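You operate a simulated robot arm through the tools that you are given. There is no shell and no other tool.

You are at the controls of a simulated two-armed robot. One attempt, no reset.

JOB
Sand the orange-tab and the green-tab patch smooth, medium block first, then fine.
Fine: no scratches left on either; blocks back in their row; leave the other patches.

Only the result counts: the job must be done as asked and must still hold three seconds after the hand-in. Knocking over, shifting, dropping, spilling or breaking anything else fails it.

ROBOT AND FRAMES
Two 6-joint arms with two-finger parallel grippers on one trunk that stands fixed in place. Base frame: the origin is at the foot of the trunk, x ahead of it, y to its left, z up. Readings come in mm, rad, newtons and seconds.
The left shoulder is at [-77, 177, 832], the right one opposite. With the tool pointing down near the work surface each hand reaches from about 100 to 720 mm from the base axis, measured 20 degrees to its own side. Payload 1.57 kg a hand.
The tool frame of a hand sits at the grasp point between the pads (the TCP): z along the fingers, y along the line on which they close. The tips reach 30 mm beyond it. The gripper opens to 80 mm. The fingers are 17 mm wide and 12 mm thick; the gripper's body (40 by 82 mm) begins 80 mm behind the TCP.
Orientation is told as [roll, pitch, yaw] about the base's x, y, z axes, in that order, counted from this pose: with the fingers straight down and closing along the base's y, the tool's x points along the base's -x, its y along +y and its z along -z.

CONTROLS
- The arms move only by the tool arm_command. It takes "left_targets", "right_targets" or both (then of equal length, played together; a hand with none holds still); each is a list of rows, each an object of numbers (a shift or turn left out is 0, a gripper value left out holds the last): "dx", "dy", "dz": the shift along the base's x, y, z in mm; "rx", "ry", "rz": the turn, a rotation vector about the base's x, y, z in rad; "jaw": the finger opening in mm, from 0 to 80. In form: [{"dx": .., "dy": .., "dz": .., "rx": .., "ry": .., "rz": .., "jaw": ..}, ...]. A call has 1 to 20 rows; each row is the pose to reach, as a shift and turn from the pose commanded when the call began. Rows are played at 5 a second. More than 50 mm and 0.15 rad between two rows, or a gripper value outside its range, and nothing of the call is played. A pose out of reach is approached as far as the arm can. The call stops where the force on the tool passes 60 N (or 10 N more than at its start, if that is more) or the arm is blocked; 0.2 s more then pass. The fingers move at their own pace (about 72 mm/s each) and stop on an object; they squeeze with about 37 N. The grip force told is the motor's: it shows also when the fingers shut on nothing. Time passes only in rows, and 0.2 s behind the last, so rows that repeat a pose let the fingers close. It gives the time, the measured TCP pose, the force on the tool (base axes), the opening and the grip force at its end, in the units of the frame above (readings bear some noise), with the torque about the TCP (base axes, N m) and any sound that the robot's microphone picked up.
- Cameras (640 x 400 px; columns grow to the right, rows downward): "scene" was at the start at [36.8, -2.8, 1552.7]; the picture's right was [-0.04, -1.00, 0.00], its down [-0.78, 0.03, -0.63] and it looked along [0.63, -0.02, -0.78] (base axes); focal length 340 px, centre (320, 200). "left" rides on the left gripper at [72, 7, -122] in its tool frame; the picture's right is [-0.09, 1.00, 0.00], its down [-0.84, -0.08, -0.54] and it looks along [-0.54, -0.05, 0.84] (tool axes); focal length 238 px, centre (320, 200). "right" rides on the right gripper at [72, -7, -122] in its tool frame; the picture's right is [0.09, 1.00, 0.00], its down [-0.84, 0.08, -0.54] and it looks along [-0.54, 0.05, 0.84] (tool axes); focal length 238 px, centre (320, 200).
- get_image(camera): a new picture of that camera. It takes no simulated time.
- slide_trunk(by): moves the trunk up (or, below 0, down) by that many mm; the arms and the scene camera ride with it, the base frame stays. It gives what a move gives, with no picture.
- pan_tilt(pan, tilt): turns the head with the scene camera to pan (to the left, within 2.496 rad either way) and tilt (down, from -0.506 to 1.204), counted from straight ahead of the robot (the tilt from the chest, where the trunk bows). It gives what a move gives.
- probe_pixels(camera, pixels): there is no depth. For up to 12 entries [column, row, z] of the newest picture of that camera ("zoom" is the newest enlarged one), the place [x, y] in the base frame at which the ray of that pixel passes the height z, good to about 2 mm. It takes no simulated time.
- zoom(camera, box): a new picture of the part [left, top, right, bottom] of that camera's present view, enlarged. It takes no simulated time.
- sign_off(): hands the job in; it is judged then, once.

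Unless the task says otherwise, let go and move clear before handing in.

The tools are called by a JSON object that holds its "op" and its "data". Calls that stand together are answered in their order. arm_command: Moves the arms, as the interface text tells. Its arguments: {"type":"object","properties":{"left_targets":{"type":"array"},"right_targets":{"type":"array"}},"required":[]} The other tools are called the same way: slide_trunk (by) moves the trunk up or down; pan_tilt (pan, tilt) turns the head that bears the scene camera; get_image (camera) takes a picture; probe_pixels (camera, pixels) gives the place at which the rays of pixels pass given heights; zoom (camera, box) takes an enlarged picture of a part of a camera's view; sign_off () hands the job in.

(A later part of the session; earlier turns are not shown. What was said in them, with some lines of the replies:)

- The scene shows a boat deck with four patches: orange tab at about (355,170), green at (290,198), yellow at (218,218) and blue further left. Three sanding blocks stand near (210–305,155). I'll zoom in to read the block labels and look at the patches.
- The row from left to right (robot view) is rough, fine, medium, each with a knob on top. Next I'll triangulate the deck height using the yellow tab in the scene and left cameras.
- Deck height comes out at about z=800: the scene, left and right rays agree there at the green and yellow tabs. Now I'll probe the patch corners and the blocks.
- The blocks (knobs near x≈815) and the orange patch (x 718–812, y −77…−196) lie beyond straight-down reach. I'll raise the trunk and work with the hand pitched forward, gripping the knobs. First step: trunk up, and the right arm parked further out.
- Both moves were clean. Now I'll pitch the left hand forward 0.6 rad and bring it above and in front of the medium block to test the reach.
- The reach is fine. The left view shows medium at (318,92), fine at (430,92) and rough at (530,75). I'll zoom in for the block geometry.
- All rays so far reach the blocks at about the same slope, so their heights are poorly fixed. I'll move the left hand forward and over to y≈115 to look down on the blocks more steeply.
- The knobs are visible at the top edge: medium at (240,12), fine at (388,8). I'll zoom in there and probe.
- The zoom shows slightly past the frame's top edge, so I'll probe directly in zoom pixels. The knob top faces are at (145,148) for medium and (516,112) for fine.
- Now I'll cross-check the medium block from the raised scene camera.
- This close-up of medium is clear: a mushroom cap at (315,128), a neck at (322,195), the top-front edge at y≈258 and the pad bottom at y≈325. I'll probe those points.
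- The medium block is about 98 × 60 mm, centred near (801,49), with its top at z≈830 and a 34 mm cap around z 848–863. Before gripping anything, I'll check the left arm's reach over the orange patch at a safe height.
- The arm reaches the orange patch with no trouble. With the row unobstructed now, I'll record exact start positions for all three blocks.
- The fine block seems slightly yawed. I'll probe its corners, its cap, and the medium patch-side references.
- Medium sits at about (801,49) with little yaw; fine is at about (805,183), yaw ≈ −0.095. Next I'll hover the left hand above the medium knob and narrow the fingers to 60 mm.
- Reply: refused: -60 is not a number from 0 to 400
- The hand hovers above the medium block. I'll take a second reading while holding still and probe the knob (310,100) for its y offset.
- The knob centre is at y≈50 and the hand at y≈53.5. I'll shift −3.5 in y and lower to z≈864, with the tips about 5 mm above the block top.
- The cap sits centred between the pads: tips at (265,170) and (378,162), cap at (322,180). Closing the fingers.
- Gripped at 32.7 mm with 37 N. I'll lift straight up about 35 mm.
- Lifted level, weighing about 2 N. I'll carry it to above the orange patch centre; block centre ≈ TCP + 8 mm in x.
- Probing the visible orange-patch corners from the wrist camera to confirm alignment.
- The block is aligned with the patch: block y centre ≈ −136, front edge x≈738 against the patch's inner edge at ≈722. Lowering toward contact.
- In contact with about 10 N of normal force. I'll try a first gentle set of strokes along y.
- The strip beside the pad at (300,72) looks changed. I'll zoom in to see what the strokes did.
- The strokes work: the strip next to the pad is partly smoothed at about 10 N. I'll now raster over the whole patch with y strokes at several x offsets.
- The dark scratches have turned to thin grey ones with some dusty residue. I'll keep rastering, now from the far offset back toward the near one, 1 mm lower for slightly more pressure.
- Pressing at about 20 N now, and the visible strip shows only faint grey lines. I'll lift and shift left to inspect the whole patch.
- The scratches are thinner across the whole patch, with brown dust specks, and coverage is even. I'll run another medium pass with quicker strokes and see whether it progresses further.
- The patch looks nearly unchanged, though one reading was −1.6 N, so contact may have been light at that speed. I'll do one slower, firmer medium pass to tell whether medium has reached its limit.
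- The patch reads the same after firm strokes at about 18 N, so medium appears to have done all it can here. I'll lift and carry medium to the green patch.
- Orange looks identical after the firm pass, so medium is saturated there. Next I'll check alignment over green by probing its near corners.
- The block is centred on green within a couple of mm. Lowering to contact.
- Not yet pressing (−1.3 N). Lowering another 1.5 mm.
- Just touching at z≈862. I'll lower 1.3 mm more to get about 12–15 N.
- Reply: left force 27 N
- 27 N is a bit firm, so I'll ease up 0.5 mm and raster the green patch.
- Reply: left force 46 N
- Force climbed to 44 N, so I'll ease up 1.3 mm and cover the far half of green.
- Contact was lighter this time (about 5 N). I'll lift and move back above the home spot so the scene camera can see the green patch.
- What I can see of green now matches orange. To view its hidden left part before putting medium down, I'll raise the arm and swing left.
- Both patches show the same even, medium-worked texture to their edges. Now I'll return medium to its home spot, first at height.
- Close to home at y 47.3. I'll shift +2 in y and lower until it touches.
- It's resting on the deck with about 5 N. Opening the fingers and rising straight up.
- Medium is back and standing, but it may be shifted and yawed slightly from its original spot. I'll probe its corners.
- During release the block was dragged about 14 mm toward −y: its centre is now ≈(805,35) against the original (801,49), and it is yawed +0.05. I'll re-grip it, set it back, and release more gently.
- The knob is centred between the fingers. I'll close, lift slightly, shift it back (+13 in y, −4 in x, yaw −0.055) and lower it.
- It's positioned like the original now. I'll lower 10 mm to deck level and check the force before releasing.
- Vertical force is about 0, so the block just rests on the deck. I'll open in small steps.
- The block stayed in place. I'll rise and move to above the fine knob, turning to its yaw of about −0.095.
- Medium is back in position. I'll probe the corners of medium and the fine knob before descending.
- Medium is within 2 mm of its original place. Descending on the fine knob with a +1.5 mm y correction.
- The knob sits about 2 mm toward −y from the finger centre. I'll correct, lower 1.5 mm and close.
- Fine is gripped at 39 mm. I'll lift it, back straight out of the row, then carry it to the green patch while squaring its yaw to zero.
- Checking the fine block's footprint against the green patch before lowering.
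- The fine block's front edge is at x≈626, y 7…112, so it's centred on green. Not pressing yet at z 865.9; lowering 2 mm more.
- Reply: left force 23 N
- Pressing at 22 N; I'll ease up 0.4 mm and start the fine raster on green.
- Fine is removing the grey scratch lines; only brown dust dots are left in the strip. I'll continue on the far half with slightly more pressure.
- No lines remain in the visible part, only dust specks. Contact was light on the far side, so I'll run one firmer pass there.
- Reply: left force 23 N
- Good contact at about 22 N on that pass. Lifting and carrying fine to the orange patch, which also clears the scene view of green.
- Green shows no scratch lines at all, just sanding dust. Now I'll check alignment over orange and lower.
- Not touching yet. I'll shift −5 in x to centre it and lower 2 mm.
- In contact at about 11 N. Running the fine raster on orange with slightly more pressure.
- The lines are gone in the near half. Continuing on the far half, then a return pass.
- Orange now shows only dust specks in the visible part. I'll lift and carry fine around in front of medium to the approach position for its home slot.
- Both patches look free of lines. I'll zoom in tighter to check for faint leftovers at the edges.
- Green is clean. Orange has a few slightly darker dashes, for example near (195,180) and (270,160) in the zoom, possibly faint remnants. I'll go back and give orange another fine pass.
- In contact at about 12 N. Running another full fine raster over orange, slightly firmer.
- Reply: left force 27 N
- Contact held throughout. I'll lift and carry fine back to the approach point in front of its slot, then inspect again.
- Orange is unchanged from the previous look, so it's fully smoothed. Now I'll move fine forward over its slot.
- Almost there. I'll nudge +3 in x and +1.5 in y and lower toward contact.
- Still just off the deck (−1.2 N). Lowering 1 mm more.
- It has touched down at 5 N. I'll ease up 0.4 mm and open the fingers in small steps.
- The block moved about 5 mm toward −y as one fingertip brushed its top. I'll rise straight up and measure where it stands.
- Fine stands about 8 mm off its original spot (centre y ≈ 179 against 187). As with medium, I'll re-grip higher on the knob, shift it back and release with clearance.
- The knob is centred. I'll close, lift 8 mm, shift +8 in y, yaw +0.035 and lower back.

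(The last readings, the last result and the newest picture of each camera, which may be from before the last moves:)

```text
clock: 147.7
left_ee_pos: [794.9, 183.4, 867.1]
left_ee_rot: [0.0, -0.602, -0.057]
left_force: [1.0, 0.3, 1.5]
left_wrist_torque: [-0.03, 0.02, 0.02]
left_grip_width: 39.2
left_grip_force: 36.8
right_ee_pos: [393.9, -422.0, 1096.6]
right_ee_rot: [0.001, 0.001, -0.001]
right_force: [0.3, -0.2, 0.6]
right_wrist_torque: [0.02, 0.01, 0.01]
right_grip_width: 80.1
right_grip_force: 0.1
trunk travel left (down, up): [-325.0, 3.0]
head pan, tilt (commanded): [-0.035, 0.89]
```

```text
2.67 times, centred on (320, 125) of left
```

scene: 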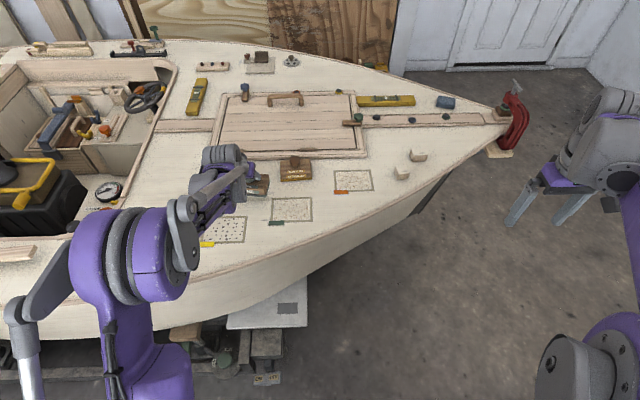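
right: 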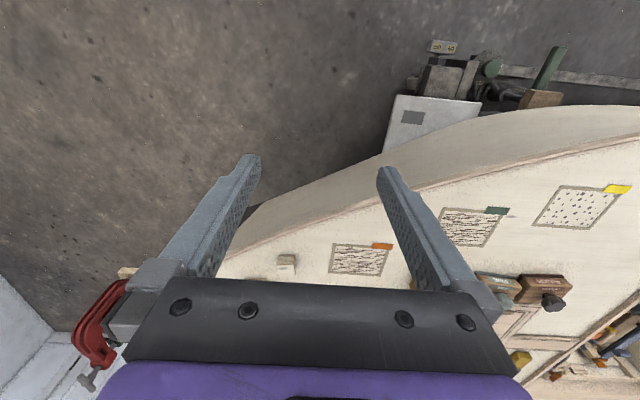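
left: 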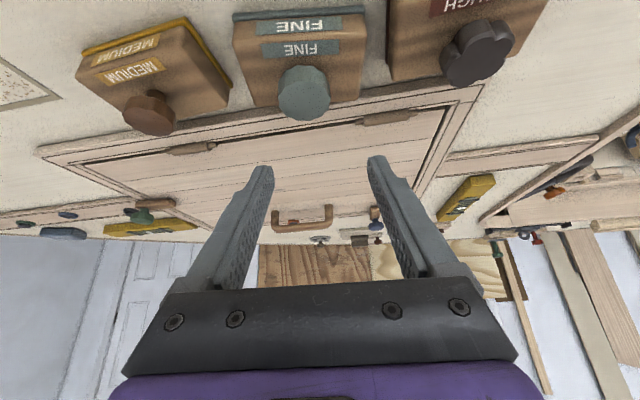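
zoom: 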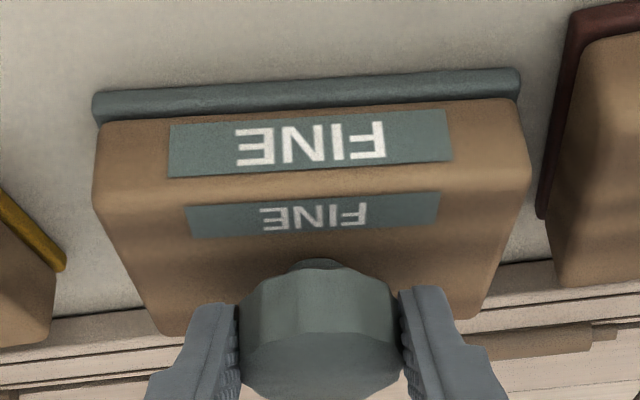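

Light contact (+1.5 N) with the tips well clear of the block top. Opening in small steps and then rising.

{"op": "arm_command", "data": {"left_targets": [{"jaw": 39}, {"jaw": 40}, {"jaw": 41}, {"jaw": 42}, {"jaw": 44}, {"jaw": 47}, {"jaw": 52}, {"jaw": 58}, {"jaw": 66}, {"jaw": 70}, {"dz": 8}, {"dz": 25}, {"dz": 55}, {"dz": 80}, {"dz": 80}]}}

{"op": "get_image", "data": {"camera": "left"}}

{"op": "zoom", "data": {"camera": "scene", "box": [195, 135, 325, 195]}}

```text
clock: 150.9
left_ee_pos: [796.8, 182.5, 948.1]
left_ee_rot: [0.001, -0.601, -0.06]
left_force: [-0.3, 0.6, -0.1]
left_wrist_torque: [-0.01, 0.02, -0.01]
left_grip_width: 69.8
left_grip_force: 0.0
right_ee_pos: [393.0, -422.1, 1097.1]
right_ee_rot: [-0.002, -0.001, 0.001]
right_force: [0.0, -0.5, 0.7]
right_wrist_torque: [0.05, 0.0, -0.01]
right_grip_width: 80.1
right_grip_force: 0.0
trunk travel left (down, up): [-325.0, 3.0]
head pan, tilt (commanded): [-0.035, 0.89]
```

```text
taken
```

left: 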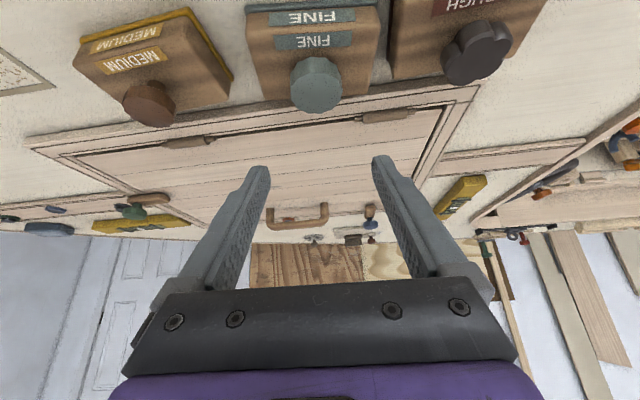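

```text
4.92 times, centred on (260, 165) of scene
```

zoom: 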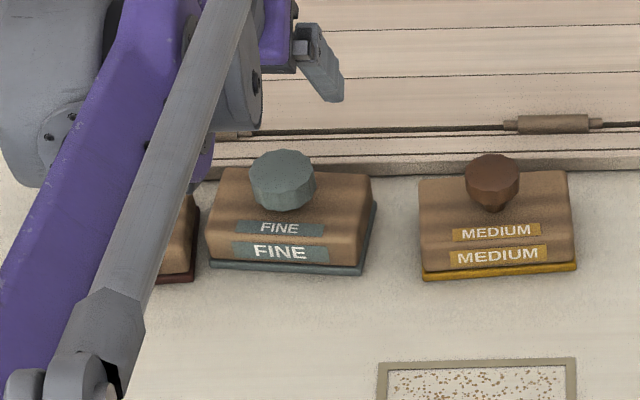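

Fine is back at its original coordinates: front edge (208,267)–(360,275), the same as before. I'll withdraw the left arm up and back, then do a final inspection.

{"op": "arm_command", "data": {"left_targets": [{"dx": -15, "dz": 35}, {"dx": -40, "dz": 65}, {"dx": -80, "dz": 90}, {"dx": -125, "dy": 5, "dz": 100, "rz": 0.02}, {"dx": -170, "dy": 10, "dz": 110, "rz": 0.04, "ry": 0.1}, {"dx": -215, "dy": 15, "dz": 120, "rz": 0.058, "ry": 0.2}, {"dx": -260, "dy": 20, "dz": 130, "rz": 0.058, "ry": 0.3}, {"dx": -300, "dy": 25, "dz": 140, "rz": 0.058, "ry": 0.4}, {"dx": -320, "dy": 25, "dz": 145, "rz": 0.058, "ry": 0.5}, {"dx": -320, "dy": 25, "dz": 145, "rz": 0.058, "ry": 0.5}]}}

{"op": "get_image", "data": {"camera": "scene"}}

{"op": "get_image", "data": {"camera": "left"}}

{"op": "zoom", "data": {"camera": "scene", "box": [180, 130, 420, 280]}}

```text
clock: 153.1
left_ee_pos: [476.7, 209.6, 1090.9]
left_ee_rot: [-0.013, -0.1, 0.008]
left_force: [-0.3, 0.4, 0.2]
left_wrist_torque: [0.02, 0.03, 0.03]
left_grip_width: 69.9
left_grip_force: 0.0
right_ee_pos: [394.5, -422.0, 1097.6]
right_ee_rot: [0.001, 0.0, 0.0]
right_force: [0.7, -0.7, 0.5]
right_wrist_torque: [0.01, 0.04, -0.03]
right_grip_width: 80.2
right_grip_force: 0.1
trunk travel left (down, up): [-325.0, 3.0]
head pan, tilt (commanded): [-0.035, 0.89]
```

```text
taken
```

scene: 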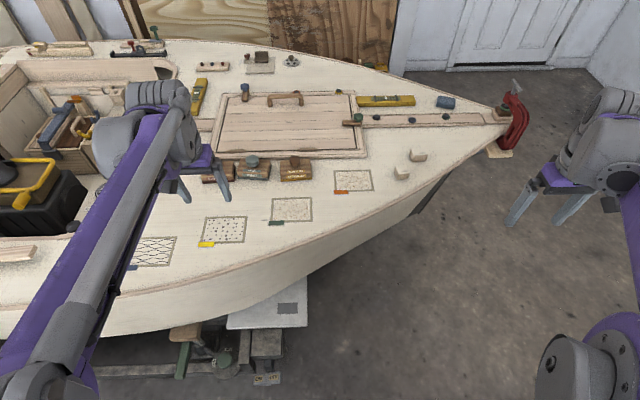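

```text
taken
```

left: 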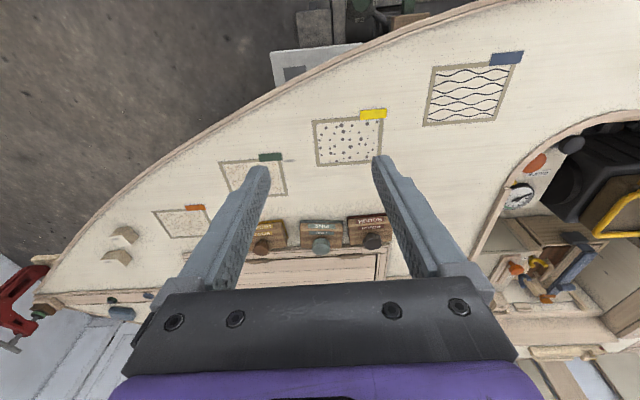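

```text
2.67 times, centred on (300, 205) of scene
```

zoom: 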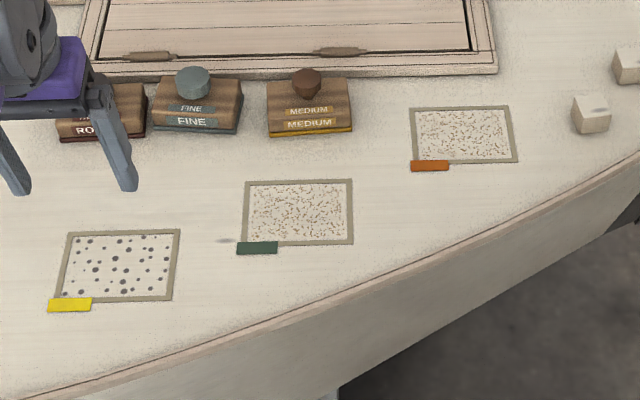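

Both target patches are free of scratch lines, with only sanding dust left, and extra fine strokes changed nothing further. All three blocks stand in their row, the yellow and blue patches are untouched, and both hands are empty and clear, so I'm handing in.

{"op": "sign_off", "data": {}}

```text
The job is handed in.
```

I sanded the orange-tab and green-tab patches with the medium block and then the fine block, and handed the job in. In the last close-ups neither patch shows any scratch lines.

- **Brown specks:** Both patches are still covered in small brown specks that appeared while sanding. I took them for sanding dust; they stayed the same after an extra fine pass on orange, and I had nothing to clear them with.
- **Blocks:** Medium and fine are back in the row, within about 2 mm of where they started. Each was dragged a few millimetres when I first let go (medium about 14, fine about 8). I picked each one up again, set it back and checked its position. Rough was not used.
- **Other patches:** I did not sand the yellow or blue patch, and both look unchanged.
- **Arms:** Both hands are empty and clear of the deck.
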